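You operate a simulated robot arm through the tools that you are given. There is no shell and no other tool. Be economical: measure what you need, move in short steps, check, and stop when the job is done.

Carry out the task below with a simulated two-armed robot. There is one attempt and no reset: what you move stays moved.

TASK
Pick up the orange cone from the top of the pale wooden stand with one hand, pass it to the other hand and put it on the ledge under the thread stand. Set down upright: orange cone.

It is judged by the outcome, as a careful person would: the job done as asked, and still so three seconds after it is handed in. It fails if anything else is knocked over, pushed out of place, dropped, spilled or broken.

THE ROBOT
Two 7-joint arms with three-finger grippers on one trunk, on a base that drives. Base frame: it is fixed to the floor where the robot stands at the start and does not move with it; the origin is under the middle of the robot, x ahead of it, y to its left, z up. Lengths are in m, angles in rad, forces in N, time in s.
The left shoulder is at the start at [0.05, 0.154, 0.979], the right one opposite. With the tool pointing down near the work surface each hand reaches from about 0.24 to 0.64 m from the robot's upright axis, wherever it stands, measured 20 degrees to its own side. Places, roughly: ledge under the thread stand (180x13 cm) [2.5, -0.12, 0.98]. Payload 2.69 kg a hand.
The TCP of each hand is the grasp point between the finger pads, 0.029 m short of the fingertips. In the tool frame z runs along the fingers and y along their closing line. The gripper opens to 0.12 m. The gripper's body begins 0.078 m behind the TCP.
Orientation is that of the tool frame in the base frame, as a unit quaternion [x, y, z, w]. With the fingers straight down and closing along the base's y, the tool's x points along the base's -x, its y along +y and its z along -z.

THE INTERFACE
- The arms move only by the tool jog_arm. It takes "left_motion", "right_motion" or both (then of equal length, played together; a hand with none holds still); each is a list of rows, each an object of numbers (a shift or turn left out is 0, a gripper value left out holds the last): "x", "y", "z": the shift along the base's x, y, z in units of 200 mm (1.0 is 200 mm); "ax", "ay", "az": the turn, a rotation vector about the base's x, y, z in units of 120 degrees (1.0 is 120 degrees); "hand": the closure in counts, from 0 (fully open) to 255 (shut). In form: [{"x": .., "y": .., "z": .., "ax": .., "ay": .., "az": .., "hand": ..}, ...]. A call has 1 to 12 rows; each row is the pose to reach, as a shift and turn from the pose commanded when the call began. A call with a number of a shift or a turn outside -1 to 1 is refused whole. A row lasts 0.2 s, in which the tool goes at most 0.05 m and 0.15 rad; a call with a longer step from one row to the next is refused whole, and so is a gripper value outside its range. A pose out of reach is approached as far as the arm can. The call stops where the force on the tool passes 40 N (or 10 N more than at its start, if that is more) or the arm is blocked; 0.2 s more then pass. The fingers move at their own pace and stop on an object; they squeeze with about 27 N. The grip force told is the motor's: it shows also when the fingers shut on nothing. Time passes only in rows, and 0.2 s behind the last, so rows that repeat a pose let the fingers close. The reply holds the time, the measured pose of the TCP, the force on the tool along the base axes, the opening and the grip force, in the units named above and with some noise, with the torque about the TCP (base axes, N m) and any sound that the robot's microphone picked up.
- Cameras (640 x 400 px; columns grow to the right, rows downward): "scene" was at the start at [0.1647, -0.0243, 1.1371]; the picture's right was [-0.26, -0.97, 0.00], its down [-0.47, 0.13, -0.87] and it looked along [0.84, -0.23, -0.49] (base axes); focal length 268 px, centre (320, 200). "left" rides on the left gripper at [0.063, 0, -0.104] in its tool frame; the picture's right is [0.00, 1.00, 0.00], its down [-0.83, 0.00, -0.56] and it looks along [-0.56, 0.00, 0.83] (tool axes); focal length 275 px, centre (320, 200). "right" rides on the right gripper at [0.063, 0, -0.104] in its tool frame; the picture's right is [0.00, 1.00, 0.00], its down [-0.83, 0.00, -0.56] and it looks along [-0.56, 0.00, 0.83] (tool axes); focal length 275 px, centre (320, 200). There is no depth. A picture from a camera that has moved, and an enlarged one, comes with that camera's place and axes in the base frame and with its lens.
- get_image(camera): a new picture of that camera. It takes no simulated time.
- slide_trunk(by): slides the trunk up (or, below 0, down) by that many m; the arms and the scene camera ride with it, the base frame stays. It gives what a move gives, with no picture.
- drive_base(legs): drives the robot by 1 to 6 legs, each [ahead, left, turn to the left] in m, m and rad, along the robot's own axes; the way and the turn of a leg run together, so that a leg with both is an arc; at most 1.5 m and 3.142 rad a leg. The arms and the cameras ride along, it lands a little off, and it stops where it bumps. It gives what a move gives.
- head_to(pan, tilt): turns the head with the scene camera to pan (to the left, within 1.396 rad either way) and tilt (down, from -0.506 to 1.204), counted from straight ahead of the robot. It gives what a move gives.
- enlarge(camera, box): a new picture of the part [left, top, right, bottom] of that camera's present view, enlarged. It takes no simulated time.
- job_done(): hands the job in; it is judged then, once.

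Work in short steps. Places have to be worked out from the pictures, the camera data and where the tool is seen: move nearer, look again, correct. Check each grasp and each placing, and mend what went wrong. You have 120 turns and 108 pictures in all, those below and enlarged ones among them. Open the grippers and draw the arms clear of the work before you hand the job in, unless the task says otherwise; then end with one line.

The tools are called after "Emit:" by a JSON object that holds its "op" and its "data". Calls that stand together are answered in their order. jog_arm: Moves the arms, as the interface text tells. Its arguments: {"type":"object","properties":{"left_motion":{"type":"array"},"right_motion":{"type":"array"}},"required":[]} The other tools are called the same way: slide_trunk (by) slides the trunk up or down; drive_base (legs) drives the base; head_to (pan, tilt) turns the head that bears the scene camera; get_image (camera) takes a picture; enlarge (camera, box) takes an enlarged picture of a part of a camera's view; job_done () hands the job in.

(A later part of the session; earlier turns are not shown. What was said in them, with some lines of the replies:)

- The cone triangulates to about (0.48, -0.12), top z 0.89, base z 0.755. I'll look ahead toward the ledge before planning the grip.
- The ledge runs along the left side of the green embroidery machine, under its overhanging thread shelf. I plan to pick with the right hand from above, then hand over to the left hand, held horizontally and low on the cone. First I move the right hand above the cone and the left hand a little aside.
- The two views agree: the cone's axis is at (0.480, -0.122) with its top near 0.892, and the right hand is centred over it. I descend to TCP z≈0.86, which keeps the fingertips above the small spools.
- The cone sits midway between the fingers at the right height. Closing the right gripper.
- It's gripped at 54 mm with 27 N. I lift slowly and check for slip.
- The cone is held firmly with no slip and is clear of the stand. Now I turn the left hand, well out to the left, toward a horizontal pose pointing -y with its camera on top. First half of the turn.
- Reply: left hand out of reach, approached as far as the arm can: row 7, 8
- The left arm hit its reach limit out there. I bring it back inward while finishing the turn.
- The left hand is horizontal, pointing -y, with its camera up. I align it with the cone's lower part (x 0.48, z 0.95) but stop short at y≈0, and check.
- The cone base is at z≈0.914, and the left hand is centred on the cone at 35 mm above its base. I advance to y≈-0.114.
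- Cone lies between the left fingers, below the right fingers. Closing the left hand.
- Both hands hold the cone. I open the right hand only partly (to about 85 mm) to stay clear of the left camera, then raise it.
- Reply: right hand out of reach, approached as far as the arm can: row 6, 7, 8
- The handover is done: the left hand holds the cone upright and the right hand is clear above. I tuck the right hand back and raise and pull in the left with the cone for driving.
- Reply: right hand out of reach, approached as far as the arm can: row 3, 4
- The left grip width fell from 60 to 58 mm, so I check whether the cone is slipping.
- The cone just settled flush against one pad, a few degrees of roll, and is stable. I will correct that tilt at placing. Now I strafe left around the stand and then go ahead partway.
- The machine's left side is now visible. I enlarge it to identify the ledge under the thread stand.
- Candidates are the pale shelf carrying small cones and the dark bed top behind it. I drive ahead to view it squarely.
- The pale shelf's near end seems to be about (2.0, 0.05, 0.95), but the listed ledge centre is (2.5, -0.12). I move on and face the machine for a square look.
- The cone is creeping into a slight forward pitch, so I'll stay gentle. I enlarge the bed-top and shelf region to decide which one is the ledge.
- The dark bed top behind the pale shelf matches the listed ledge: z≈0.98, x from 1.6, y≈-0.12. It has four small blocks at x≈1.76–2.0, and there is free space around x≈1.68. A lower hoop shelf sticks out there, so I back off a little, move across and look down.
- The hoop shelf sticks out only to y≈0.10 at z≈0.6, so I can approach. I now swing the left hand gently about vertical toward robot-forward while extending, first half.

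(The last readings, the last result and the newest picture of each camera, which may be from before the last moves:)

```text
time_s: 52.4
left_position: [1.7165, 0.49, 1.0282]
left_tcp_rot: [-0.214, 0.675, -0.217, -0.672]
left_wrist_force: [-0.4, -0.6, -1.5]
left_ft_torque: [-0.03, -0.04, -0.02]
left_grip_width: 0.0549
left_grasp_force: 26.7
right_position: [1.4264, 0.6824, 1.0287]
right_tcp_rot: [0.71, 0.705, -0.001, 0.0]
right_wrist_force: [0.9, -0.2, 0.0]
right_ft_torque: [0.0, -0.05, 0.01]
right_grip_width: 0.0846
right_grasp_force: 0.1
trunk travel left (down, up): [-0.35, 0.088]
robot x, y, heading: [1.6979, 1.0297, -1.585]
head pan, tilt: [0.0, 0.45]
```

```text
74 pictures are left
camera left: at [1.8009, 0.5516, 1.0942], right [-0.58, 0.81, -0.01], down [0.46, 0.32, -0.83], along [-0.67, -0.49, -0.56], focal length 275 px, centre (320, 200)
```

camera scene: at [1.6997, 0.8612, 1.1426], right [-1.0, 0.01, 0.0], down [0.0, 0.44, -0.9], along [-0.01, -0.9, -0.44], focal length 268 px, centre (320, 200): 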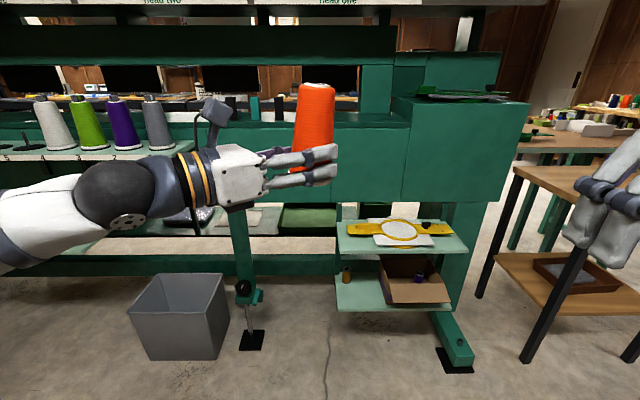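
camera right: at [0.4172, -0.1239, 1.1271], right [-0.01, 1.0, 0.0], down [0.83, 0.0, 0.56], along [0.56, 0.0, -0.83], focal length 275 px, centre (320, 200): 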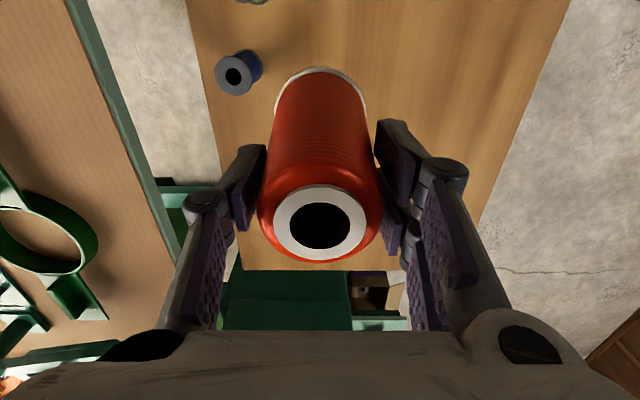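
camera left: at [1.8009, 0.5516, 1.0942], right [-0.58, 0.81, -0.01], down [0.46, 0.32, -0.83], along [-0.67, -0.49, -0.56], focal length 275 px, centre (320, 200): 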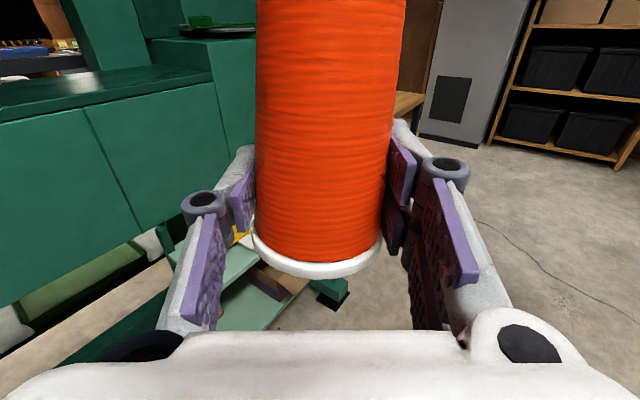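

Stable. I continue the swing by another ~35°.

Emit:
{"op": "jog_arm", "data": {"left_motion": [{"x": 0.02, "y": -0.04, "az": 0.02}, {"x": 0.04, "y": -0.1, "az": 0.06}, {"x": 0.06, "y": -0.18, "az": 0.11}, {"x": 0.08, "y": -0.26, "az": 0.16}, {"x": 0.1, "y": -0.34, "az": 0.21}, {"x": 0.1, "y": -0.4, "az": 0.26}, {"x": 0.1, "y": -0.4, "az": 0.29}, {"x": 0.1, "y": -0.4, "az": 0.29}]}}

Emit:
{"op": "get_image", "data": {"camera": "scene"}}

Emit:
{"op": "get_image", "data": {"camera": "left"}}

```text
time_s: 54.2
left_position: [1.734, 0.4098, 1.0289]
left_tcp_rot: [-0.407, 0.579, -0.408, -0.577]
left_wrist_force: [-0.1, 0.0, -2.1]
left_ft_torque: [0.06, -0.02, 0.0]
left_grip_width: 0.0552
left_grasp_force: 26.9
right_position: [1.4267, 0.6823, 1.0285]
right_tcp_rot: [0.709, 0.705, -0.001, 0.001]
right_wrist_force: [0.2, -0.3, -0.4]
right_ft_torque: [0.01, 0.06, -0.02]
right_grip_width: 0.0848
right_grasp_force: 0.1
trunk travel left (down, up): [-0.35, 0.088]
robot x, y, heading: [1.7003, 1.0291, -1.577]
head pan, tilt: [0.0, 0.45]
```

```text
73 pictures are left
camera scene: at [1.6998, 0.8611, 1.1425], right [-1.0, 0.01, 0.0], down [0.0, 0.44, -0.9], along [-0.01, -0.9, -0.44], focal length 268 px, centre (320, 200)
```

scene: 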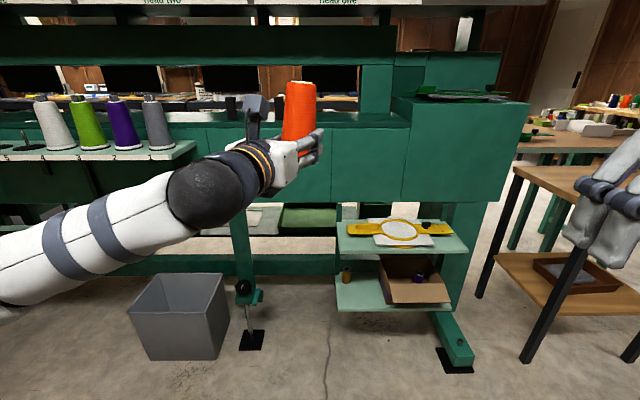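

```text
72 pictures are left
camera left: at [1.7707, 0.5095, 1.0947], right [-0.94, 0.34, -0.01], down [0.19, 0.52, -0.83], along [-0.27, -0.78, -0.56], focal length 275 px, centre (320, 200)
```

left: 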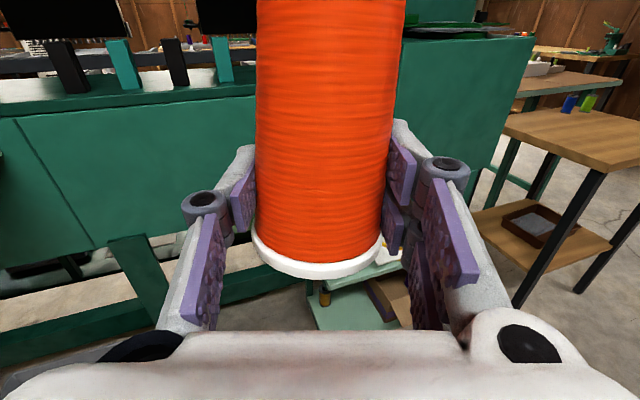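

The hand now points 19° right of robot-forward, and the cone is steady. I raise the trunk 6 cm, tuck the right hand in a bit, and then turn slightly and approach partway.

Emit:
{"op": "slide_trunk", "data": {"by": 0.06}}

Emit:
{"op": "jog_arm", "data": {"right_motion": [{"y": 0.1}, {"y": 0.25}, {"y": 0.35}, {"y": 0.35}]}}

Emit:
{"op": "drive_base", "data": {"legs": [[0, 0, 0.26], [0, -0.33, 0], [0.2, 0, 0]]}}

Emit:
{"op": "get_image", "data": {"camera": "scene"}}

Emit:
{"op": "get_image", "data": {"camera": "left"}}

```text
time_s: 55.2
left_position: [1.7357, 0.4096, 1.0876]
left_tcp_rot: [-0.408, 0.579, -0.408, -0.576]
left_wrist_force: [0.0, -0.5, -3.0]
left_ft_torque: [-0.01, -0.02, 0.01]
left_grip_width: 0.0552
left_grasp_force: 27.3
right_position: [1.427, 0.6835, 1.0874]
right_tcp_rot: [0.71, 0.704, 0.001, 0.001]
right_wrist_force: [0.0, 0.0, -0.7]
right_ft_torque: [0.03, 0.01, 0.04]
right_grip_width: 0.0848
right_grasp_force: 0.1
trunk travel left (down, up): [-0.41, 0.028]
robot x, y, heading: [1.6977, 1.0292, -1.577]
head pan, tilt: [0.0, 0.45]
```

```text
time_s: 56.2
left_position: [1.7362, 0.4107, 1.0903]
left_tcp_rot: [-0.406, 0.58, -0.407, -0.577]
left_wrist_force: [-0.8, 0.8, -2.1]
left_ft_torque: [0.03, -0.04, 0.01]
left_grip_width: 0.0549
left_grasp_force: 26.9
right_position: [1.427, 0.7528, 1.0881]
right_tcp_rot: [0.71, 0.704, -0.001, 0.001]
right_wrist_force: [0.5, -0.7, 0.1]
right_ft_torque: [-0.01, -0.01, -0.01]
right_grip_width: 0.0848
right_grasp_force: 0.1
trunk travel left (down, up): [-0.41, 0.028]
robot x, y, heading: [1.701, 1.0299, -1.578]
head pan, tilt: [0.0, 0.45]
```

```text
time_s: 61.4
left_position: [1.6247, 0.1635, 1.0879]
left_tcp_rot: [-0.478, 0.523, -0.478, -0.52]
left_wrist_force: [0.1, 0.0, -1.6]
left_ft_torque: [-0.02, 0.0, -0.01]
left_grip_width: 0.055
left_grasp_force: 26.7
right_position: [1.2373, 0.4164, 1.0878]
right_tcp_rot: [0.613, 0.79, -0.001, 0.0]
right_wrist_force: [0.2, -0.5, 0.5]
right_ft_torque: [0.03, 0.02, -0.03]
right_grip_width: 0.0849
right_grasp_force: 0.1
trunk travel left (down, up): [-0.41, 0.028]
robot x, y, heading: [1.4307, 0.7525, -1.323]
head pan, tilt: [0.0, 0.45]
```

```text
71 pictures are left
camera scene: at [1.4636, 0.6301, 1.2143], right [-0.97, -0.25, 0.0], down [-0.11, 0.42, -0.9], along [0.22, -0.87, -0.44], focal length 268 px, centre (320, 200)
```

scene: 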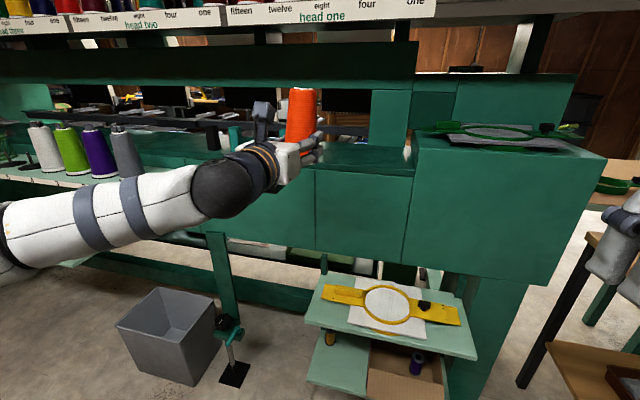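

```text
70 pictures are left
camera left: at [1.6332, 0.2685, 1.1542], right [-1.0, 0.08, -0.01], down [0.05, 0.56, -0.83], along [-0.07, -0.83, -0.56], focal length 275 px, centre (320, 200)
```

left: 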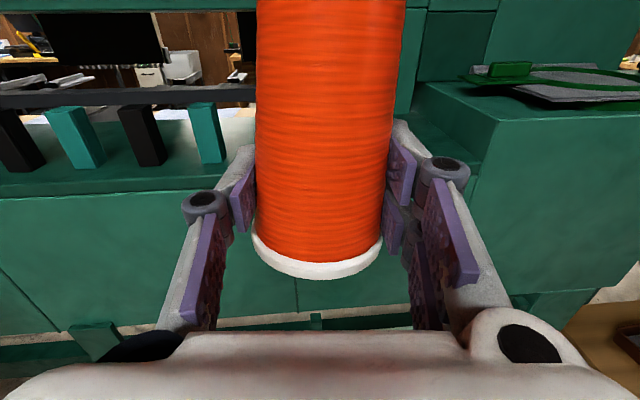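

The bed top is free from x≈1.42 to the teal block's edge at (1.734, -0.084), with its front edge at y≈-0.03. I aim for the cone at (1.645, -0.12): strafe a bit right, then ahead.

Emit:
{"op": "drive_base", "data": {"legs": [[0, -0.05, 0], [0.2, 0, 0]]}}

Emit:
{"op": "get_image", "data": {"camera": "scene"}}

Emit:
{"op": "get_image", "data": {"camera": "left"}}

```text
time_s: 63.6
left_position: [1.6257, -0.0437, 1.0885]
left_tcp_rot: [-0.478, 0.522, -0.479, -0.519]
left_wrist_force: [0.0, 0.0, -2.3]
left_ft_torque: [0.02, 0.04, 0.01]
left_grip_width: 0.0552
left_grasp_force: 26.9
right_position: [1.24, 0.2072, 1.0862]
right_tcp_rot: [0.613, 0.79, 0.0, 0.001]
right_wrist_force: [-0.6, 0.0, -0.4]
right_ft_torque: [0.04, 0.03, 0.0]
right_grip_width: 0.0845
right_grasp_force: 0.1
trunk travel left (down, up): [-0.41, 0.028]
robot x, y, heading: [1.4319, 0.5468, -1.32]
head pan, tilt: [0.0, 0.45]
```

```text
69 pictures are left
camera scene: at [1.4654, 0.4226, 1.2143], right [-0.97, -0.25, 0.0], down [-0.11, 0.42, -0.9], along [0.22, -0.87, -0.44], focal length 268 px, centre (320, 200)
```

scene: 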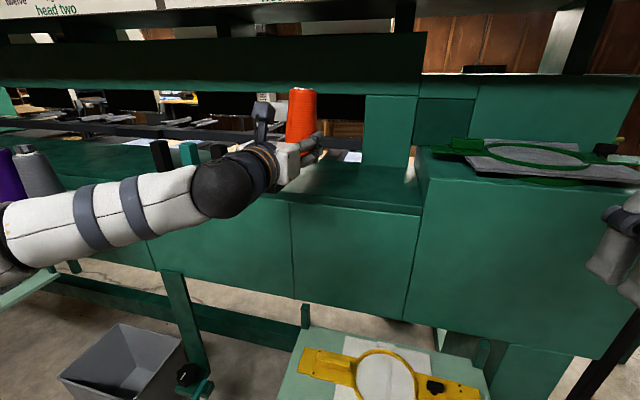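

```text
68 pictures are left
camera left: at [1.635, 0.061, 1.1542], right [-1.0, 0.08, -0.01], down [0.05, 0.56, -0.83], along [-0.07, -0.83, -0.56], focal length 275 px, centre (320, 200)
```

left: 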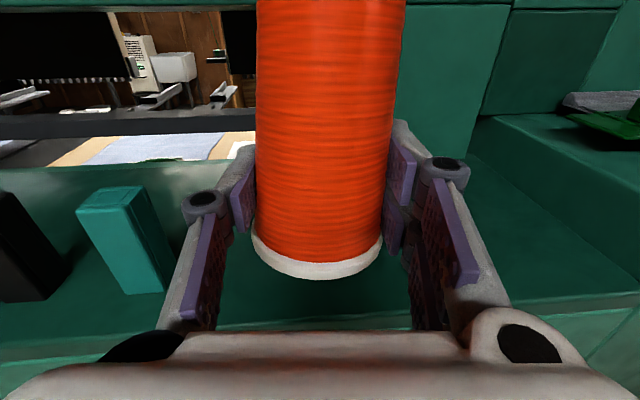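

I shift the TCP to (1.64, -0.118), roll about 3° to undo the cone's lean, and lower to just above the bed.

Emit:
{"op": "jog_arm", "data": {"left_motion": [{"x": 0.03, "y": -0.1, "ay": 0.01}, {"x": 0.07, "y": -0.25, "ay": 0.027}, {"x": 0.07, "y": -0.37, "ay": 0.027}, {"x": 0.07, "y": -0.37, "ay": 0.027}, {"x": 0.07, "y": -0.37, "z": -0.08, "ay": 0.027}, {"x": 0.07, "y": -0.37, "z": -0.16, "ay": 0.027}, {"x": 0.07, "y": -0.37, "z": -0.23, "ay": 0.027}, {"x": 0.07, "y": -0.37, "z": -0.23, "ay": 0.027}]}}

Emit:
{"op": "get_image", "data": {"camera": "left"}}

Emit:
{"op": "enlarge", "data": {"camera": "scene", "box": [140, 60, 460, 260]}}

```text
time_s: 65.4
left_position: [1.641, -0.1175, 1.0433]
left_tcp_rot: [0.491, -0.508, 0.465, 0.534]
left_wrist_force: [0.1, 0.4, -1.1]
left_ft_torque: [0.01, -0.01, -0.01]
left_grip_width: 0.0548
left_grasp_force: 27.2
right_position: [1.2397, 0.2084, 1.0868]
right_tcp_rot: [0.613, 0.79, -0.001, 0.001]
right_wrist_force: [-0.3, -0.4, 0.4]
right_ft_torque: [-0.01, 0.0, -0.01]
right_grip_width: 0.0848
right_grasp_force: 0.0
trunk travel left (down, up): [-0.41, 0.028]
robot x, y, heading: [1.4338, 0.548, -1.319]
head pan, tilt: [0.0, 0.45]
```

```text
67 pictures are left
camera left: at [1.6523, -0.0125, 1.1082], right [-1.0, 0.08, 0.05], down [0.01, 0.55, -0.83], along [-0.1, -0.83, -0.55], focal length 275 px, centre (320, 200)
```

left: 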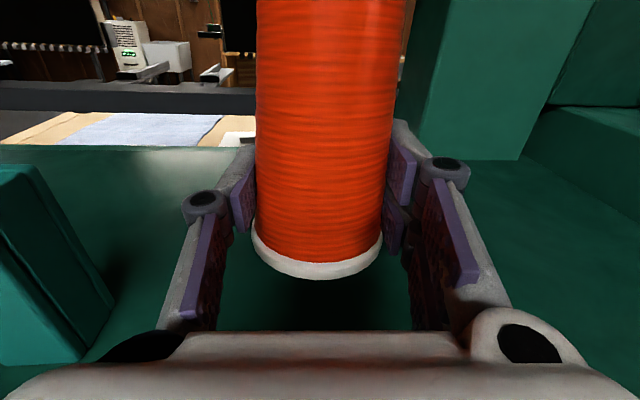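

```text
2.00 times, centred on (300, 160) of scene
camera zoom: at [1.4652, 0.4234, 1.2145], right [-0.97, -0.25, 0.0], down [-0.11, 0.42, -0.9], along [0.22, -0.87, -0.44], focal length 535 px, centre (360, 280)
```

zoom: 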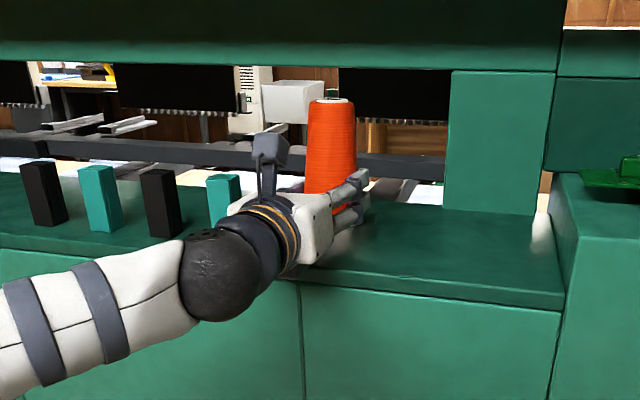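

Aligned well and clear of the teal block. I lower in small steps, watching the vertical force.

Emit:
{"op": "jog_arm", "data": {"left_motion": [{"z": -0.03}, {"z": -0.06}, {"z": -0.085}, {"z": -0.085}]}}

Emit:
{"op": "get_image", "data": {"camera": "left"}}

Emit:
{"op": "get_image", "data": {"camera": "right"}}

```text
time_s: 66.4
left_position: [1.6402, -0.1163, 1.0248]
left_tcp_rot: [0.491, -0.507, 0.465, 0.534]
left_wrist_force: [0.2, 0.5, -1.4]
left_ft_torque: [0.04, -0.01, -0.01]
left_grip_width: 0.055
left_grasp_force: 27.0
right_position: [1.2398, 0.2096, 1.0869]
right_tcp_rot: [0.613, 0.79, -0.001, 0.001]
right_wrist_force: [0.5, 0.3, -0.1]
right_ft_torque: [-0.03, -0.01, 0.0]
right_grip_width: 0.0849
right_grasp_force: 0.1
trunk travel left (down, up): [-0.41, 0.028]
robot x, y, heading: [1.4359, 0.548, -1.317]
head pan, tilt: [0.0, 0.45]
```

```text
65 pictures are left
camera left: at [1.6524, -0.0126, 1.0904], right [-1.0, 0.08, 0.05], down [0.01, 0.56, -0.83], along [-0.1, -0.83, -0.55], focal length 275 px, centre (320, 200)
```

left: 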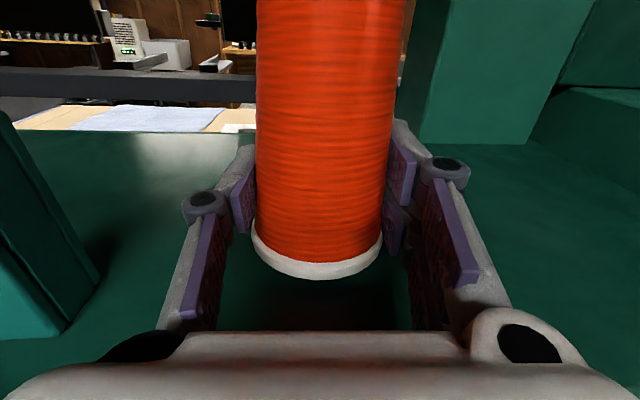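

```text
64 pictures are left
camera right: at [1.2239, 0.2695, 1.1929], right [0.97, 0.25, 0.0], down [0.21, -0.8, 0.56], along [0.14, -0.54, -0.83], focal length 275 px, centre (320, 200)
```

right: 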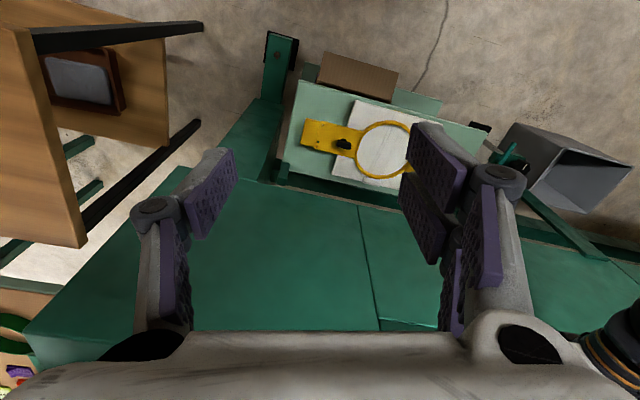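

No contact yet. I continue down in 2 mm steps.

Emit:
{"op": "jog_arm", "data": {"left_motion": [{"z": -0.01}, {"z": -0.02}, {"z": -0.03}, {"z": -0.03}]}}

```text
time_s: 67.4
left_position: [1.6397, -0.117, 1.0233]
left_tcp_rot: [0.49, -0.506, 0.467, 0.535]
left_wrist_force: [0.4, -5.9, 10.8]
left_ft_torque: [-0.68, 0.04, 0.04]
left_grip_width: 0.0553
left_grasp_force: 27.2
right_position: [1.239, 0.2105, 1.0886]
right_tcp_rot: [0.613, 0.79, -0.001, 0.002]
right_wrist_force: [0.7, -0.3, 0.4]
right_ft_torque: [0.02, 0.0, 0.01]
right_grip_width: 0.085
right_grasp_force: 0.1
trunk travel left (down, up): [-0.41, 0.028]
robot x, y, heading: [1.4342, 0.5511, -1.319]
head pan, tilt: [0.0, 0.45]
```

Contact was at the cone's far rim: the torque shows it leaning a few degrees toward the fingertips. I lift 2 mm, pitch the hand up ~3.5°, and lower again.

Emit:
{"op": "jog_arm", "data": {"left_motion": [{"z": 0.03}, {"z": 0.03, "ax": -0.015}, {"z": 0.03, "ax": -0.03}, {"z": 0.02, "ax": -0.03}, {"z": 0.01, "ax": -0.03}, {"z": 0.0, "ax": -0.03}, {"z": 0.0, "ax": -0.03}]}}

Emit:
{"op": "enlarge", "data": {"camera": "scene", "box": [240, 80, 400, 180]}}

```text
time_s: 69.0
left_position: [1.6403, -0.1155, 1.0222]
left_tcp_rot: [0.474, -0.492, 0.481, 0.549]
left_wrist_force: [1.0, -2.4, 2.1]
left_ft_torque: [0.0, 0.1, 0.06]
left_grip_width: 0.055
left_grasp_force: 26.3
right_position: [1.2387, 0.2084, 1.0879]
right_tcp_rot: [0.613, 0.79, -0.002, 0.001]
right_wrist_force: [0.4, 0.6, -0.6]
right_ft_torque: [0.0, -0.03, 0.03]
right_grip_width: 0.0847
right_grasp_force: 0.1
trunk travel left (down, up): [-0.41, 0.028]
robot x, y, heading: [1.4346, 0.5515, -1.322]
head pan, tilt: [0.0, 0.45]
```

```text
4.00 times, centred on (320, 130) of scene
camera zoom: at [1.4652, 0.4234, 1.2146], right [-0.97, -0.25, 0.0], down [-0.11, 0.42, -0.9], along [0.22, -0.87, -0.44], focal length 1071 px, centre (320, 480)
```

zoom: 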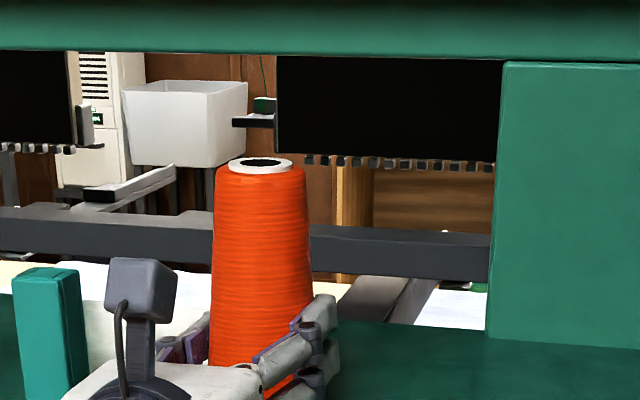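

The cone looks upright and is now in light, even contact (2 N, no torque). I press 1 mm more and open the fingers modestly.

Emit:
{"op": "jog_arm", "data": {"left_motion": [{"z": -0.005}, {"z": -0.008}, {"z": -0.008, "hand": 125}, {"z": -0.008, "hand": 110}, {"z": -0.008, "hand": 95}, {"z": -0.008, "hand": 80}, {"z": -0.008, "hand": 80}]}}

Emit:
{"op": "get_image", "data": {"camera": "left"}}

Emit:
{"op": "enlarge", "data": {"camera": "scene", "box": [240, 80, 400, 180]}}

```text
time_s: 70.6
left_position: [1.6411, -0.1176, 1.0192]
left_tcp_rot: [0.473, -0.493, 0.48, 0.55]
left_wrist_force: [0.5, 0.9, -0.8]
left_ft_torque: [-0.02, 0.0, 0.01]
left_grip_width: 0.0823
left_grasp_force: 0.1
right_position: [1.2396, 0.2102, 1.0881]
right_tcp_rot: [0.613, 0.79, -0.001, 0.001]
right_wrist_force: [0.5, 0.3, -0.5]
right_ft_torque: [-0.01, -0.02, -0.02]
right_grip_width: 0.0849
right_grasp_force: 0.0
trunk travel left (down, up): [-0.41, 0.028]
robot x, y, heading: [1.4351, 0.5503, -1.323]
head pan, tilt: [0.0, 0.45]
```

```text
62 pictures are left
camera left: at [1.6524, -0.0085, 1.077], right [-1.0, 0.09, 0.04], down [0.01, 0.5, -0.87], along [-0.1, -0.86, -0.5], focal length 275 px, centre (320, 200)
```

left: 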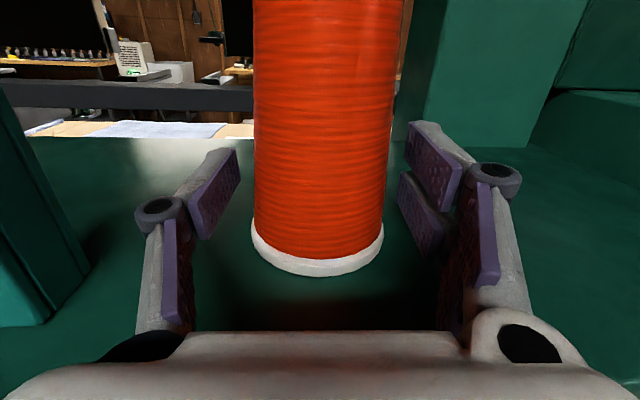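

```text
4.00 times, centred on (320, 130) of scene
camera zoom: at [1.4652, 0.4234, 1.2144], right [-0.97, -0.25, 0.0], down [-0.11, 0.42, -0.9], along [0.22, -0.87, -0.44], focal length 1071 px, centre (320, 480)
```

zoom: 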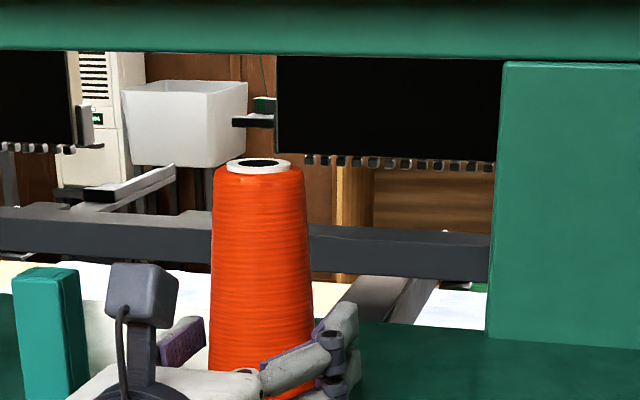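

It stands upright and free. I retreat the left hand straight back along its pointing axis in small steps.

Emit:
{"op": "jog_arm", "data": {"left_motion": [{"x": 0.008, "y": 0.07}, {"x": 0.016, "y": 0.15}, {"x": 0.025, "y": 0.25}, {"x": 0.035, "y": 0.36}, {"x": 0.05, "y": 0.5}, {"x": 0.05, "y": 0.6}, {"x": 0.05, "y": 0.6}]}}

Emit:
{"op": "get_image", "data": {"camera": "left"}}

Emit:
{"op": "get_image", "data": {"camera": "scene"}}

```text
time_s: 72.2
left_position: [1.6514, 0.003, 1.0185]
left_tcp_rot: [0.474, -0.492, 0.481, 0.549]
left_wrist_force: [-0.4, -0.2, 0.1]
left_ft_torque: [0.03, 0.01, -0.01]
left_grip_width: 0.0823
left_grasp_force: 0.1
right_position: [1.2397, 0.21, 1.088]
right_tcp_rot: [0.613, 0.79, -0.001, 0.001]
right_wrist_force: [-0.3, -0.2, -0.5]
right_ft_torque: [-0.01, 0.03, -0.01]
right_grip_width: 0.0846
right_grasp_force: 0.1
trunk travel left (down, up): [-0.41, 0.028]
robot x, y, heading: [1.4342, 0.5485, -1.32]
head pan, tilt: [0.0, 0.45]
```

```text
60 pictures are left
camera left: at [1.6629, 0.1117, 1.0763], right [-1.0, 0.09, 0.04], down [0.01, 0.5, -0.87], along [-0.1, -0.86, -0.5], focal length 275 px, centre (320, 200)
```

left: 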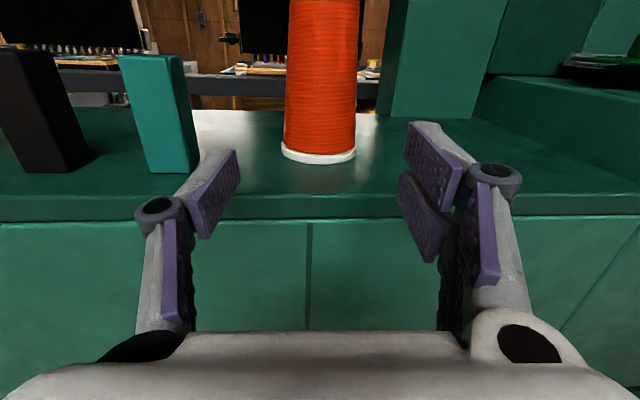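

```text
59 pictures are left
camera scene: at [1.4652, 0.4233, 1.2144], right [-0.97, -0.25, 0.0], down [-0.11, 0.42, -0.9], along [0.22, -0.87, -0.44], focal length 268 px, centre (320, 200)
```

scene: 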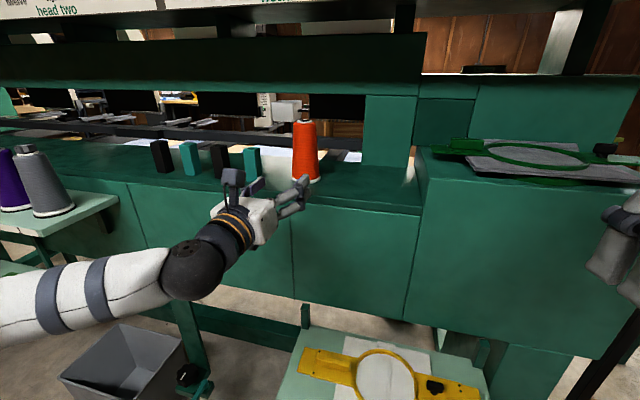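

The cone stands upright on the ledge and nothing else has moved. I back the robot away to draw the arms clear, then check once more.

Emit:
{"op": "drive_base", "data": {"legs": [[-0.3, 0, 0]]}}

Emit:
{"op": "jog_arm", "data": {"left_motion": [{"hand": 0}, {"hand": 0}, {"hand": 0}], "right_motion": [{"hand": 0}, {"hand": 0}, {"hand": 0}]}}

Emit:
{"op": "get_image", "data": {"camera": "scene"}}

Emit:
{"op": "get_image", "data": {"camera": "left"}}

```text
time_s: 74.3
left_position: [1.5766, 0.2927, 1.0184]
left_tcp_rot: [0.474, -0.492, 0.482, 0.549]
left_wrist_force: [0.0, 1.0, 0.0]
left_ft_torque: [-0.01, -0.01, 0.01]
left_grip_width: 0.0823
left_grasp_force: 0.0
right_position: [1.1661, 0.4981, 1.0882]
right_tcp_rot: [0.612, 0.791, -0.001, 0.002]
right_wrist_force: [0.0, 0.2, 0.2]
right_ft_torque: [0.01, 0.01, 0.01]
right_grip_width: 0.0848
right_grasp_force: 0.1
trunk travel left (down, up): [-0.41, 0.028]
robot x, y, heading: [1.3595, 0.8388, -1.315]
head pan, tilt: [0.0, 0.45]
```

```text
time_s: 75.1
left_position: [1.5777, 0.2921, 1.018]
left_tcp_rot: [0.475, -0.491, 0.482, 0.549]
left_wrist_force: [-0.1, 0.8, 0.0]
left_ft_torque: [-0.02, 0.0, 0.01]
left_grip_width: 0.1201
left_grasp_force: 0.1
right_position: [1.1657, 0.497, 1.0875]
right_tcp_rot: [0.612, 0.791, -0.001, 0.001]
right_wrist_force: [-0.1, 0.1, -0.1]
right_ft_torque: [0.02, 0.02, 0.02]
right_grip_width: 0.12
right_grasp_force: 0.0
trunk travel left (down, up): [-0.41, 0.028]
robot x, y, heading: [1.36, 0.8358, -1.322]
head pan, tilt: [0.0, 0.45]
```

```text
58 pictures are left
camera scene: at [1.3912, 0.7115, 1.2144], right [-0.97, -0.25, 0.0], down [-0.11, 0.42, -0.9], along [0.22, -0.87, -0.44], focal length 268 px, centre (320, 200)
```

scene: 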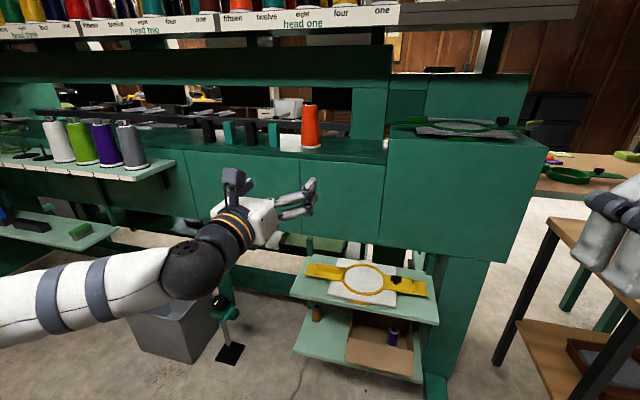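

```text
57 pictures are left
camera left: at [1.5891, 0.3999, 1.0764], right [-1.0, 0.09, 0.04], down [0.01, 0.5, -0.87], along [-0.1, -0.86, -0.5], focal length 275 px, centre (320, 200)
```

left: 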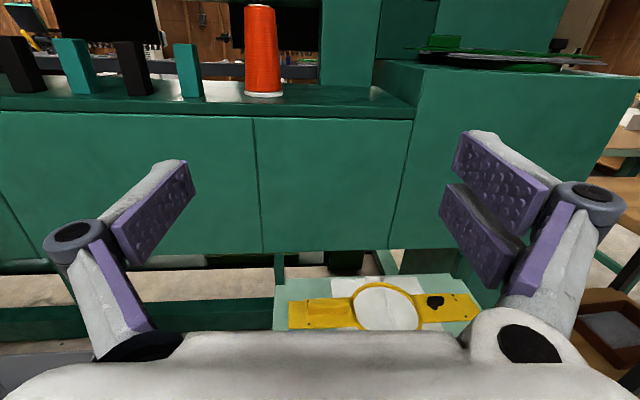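

The cone is upright on the ledge, the neighbouring items are undisturbed, and both arms are clear with grippers open. Handing in.

Emit:
{"op": "job_done", "data": {}}

```text
The job is handed in.
```

The right hand picked the orange cone off the pale wooden stand and passed it to the left hand. The cone now stands upright on the ledge under the thread stand; I saw nothing else disturbed, and the job is handed in.
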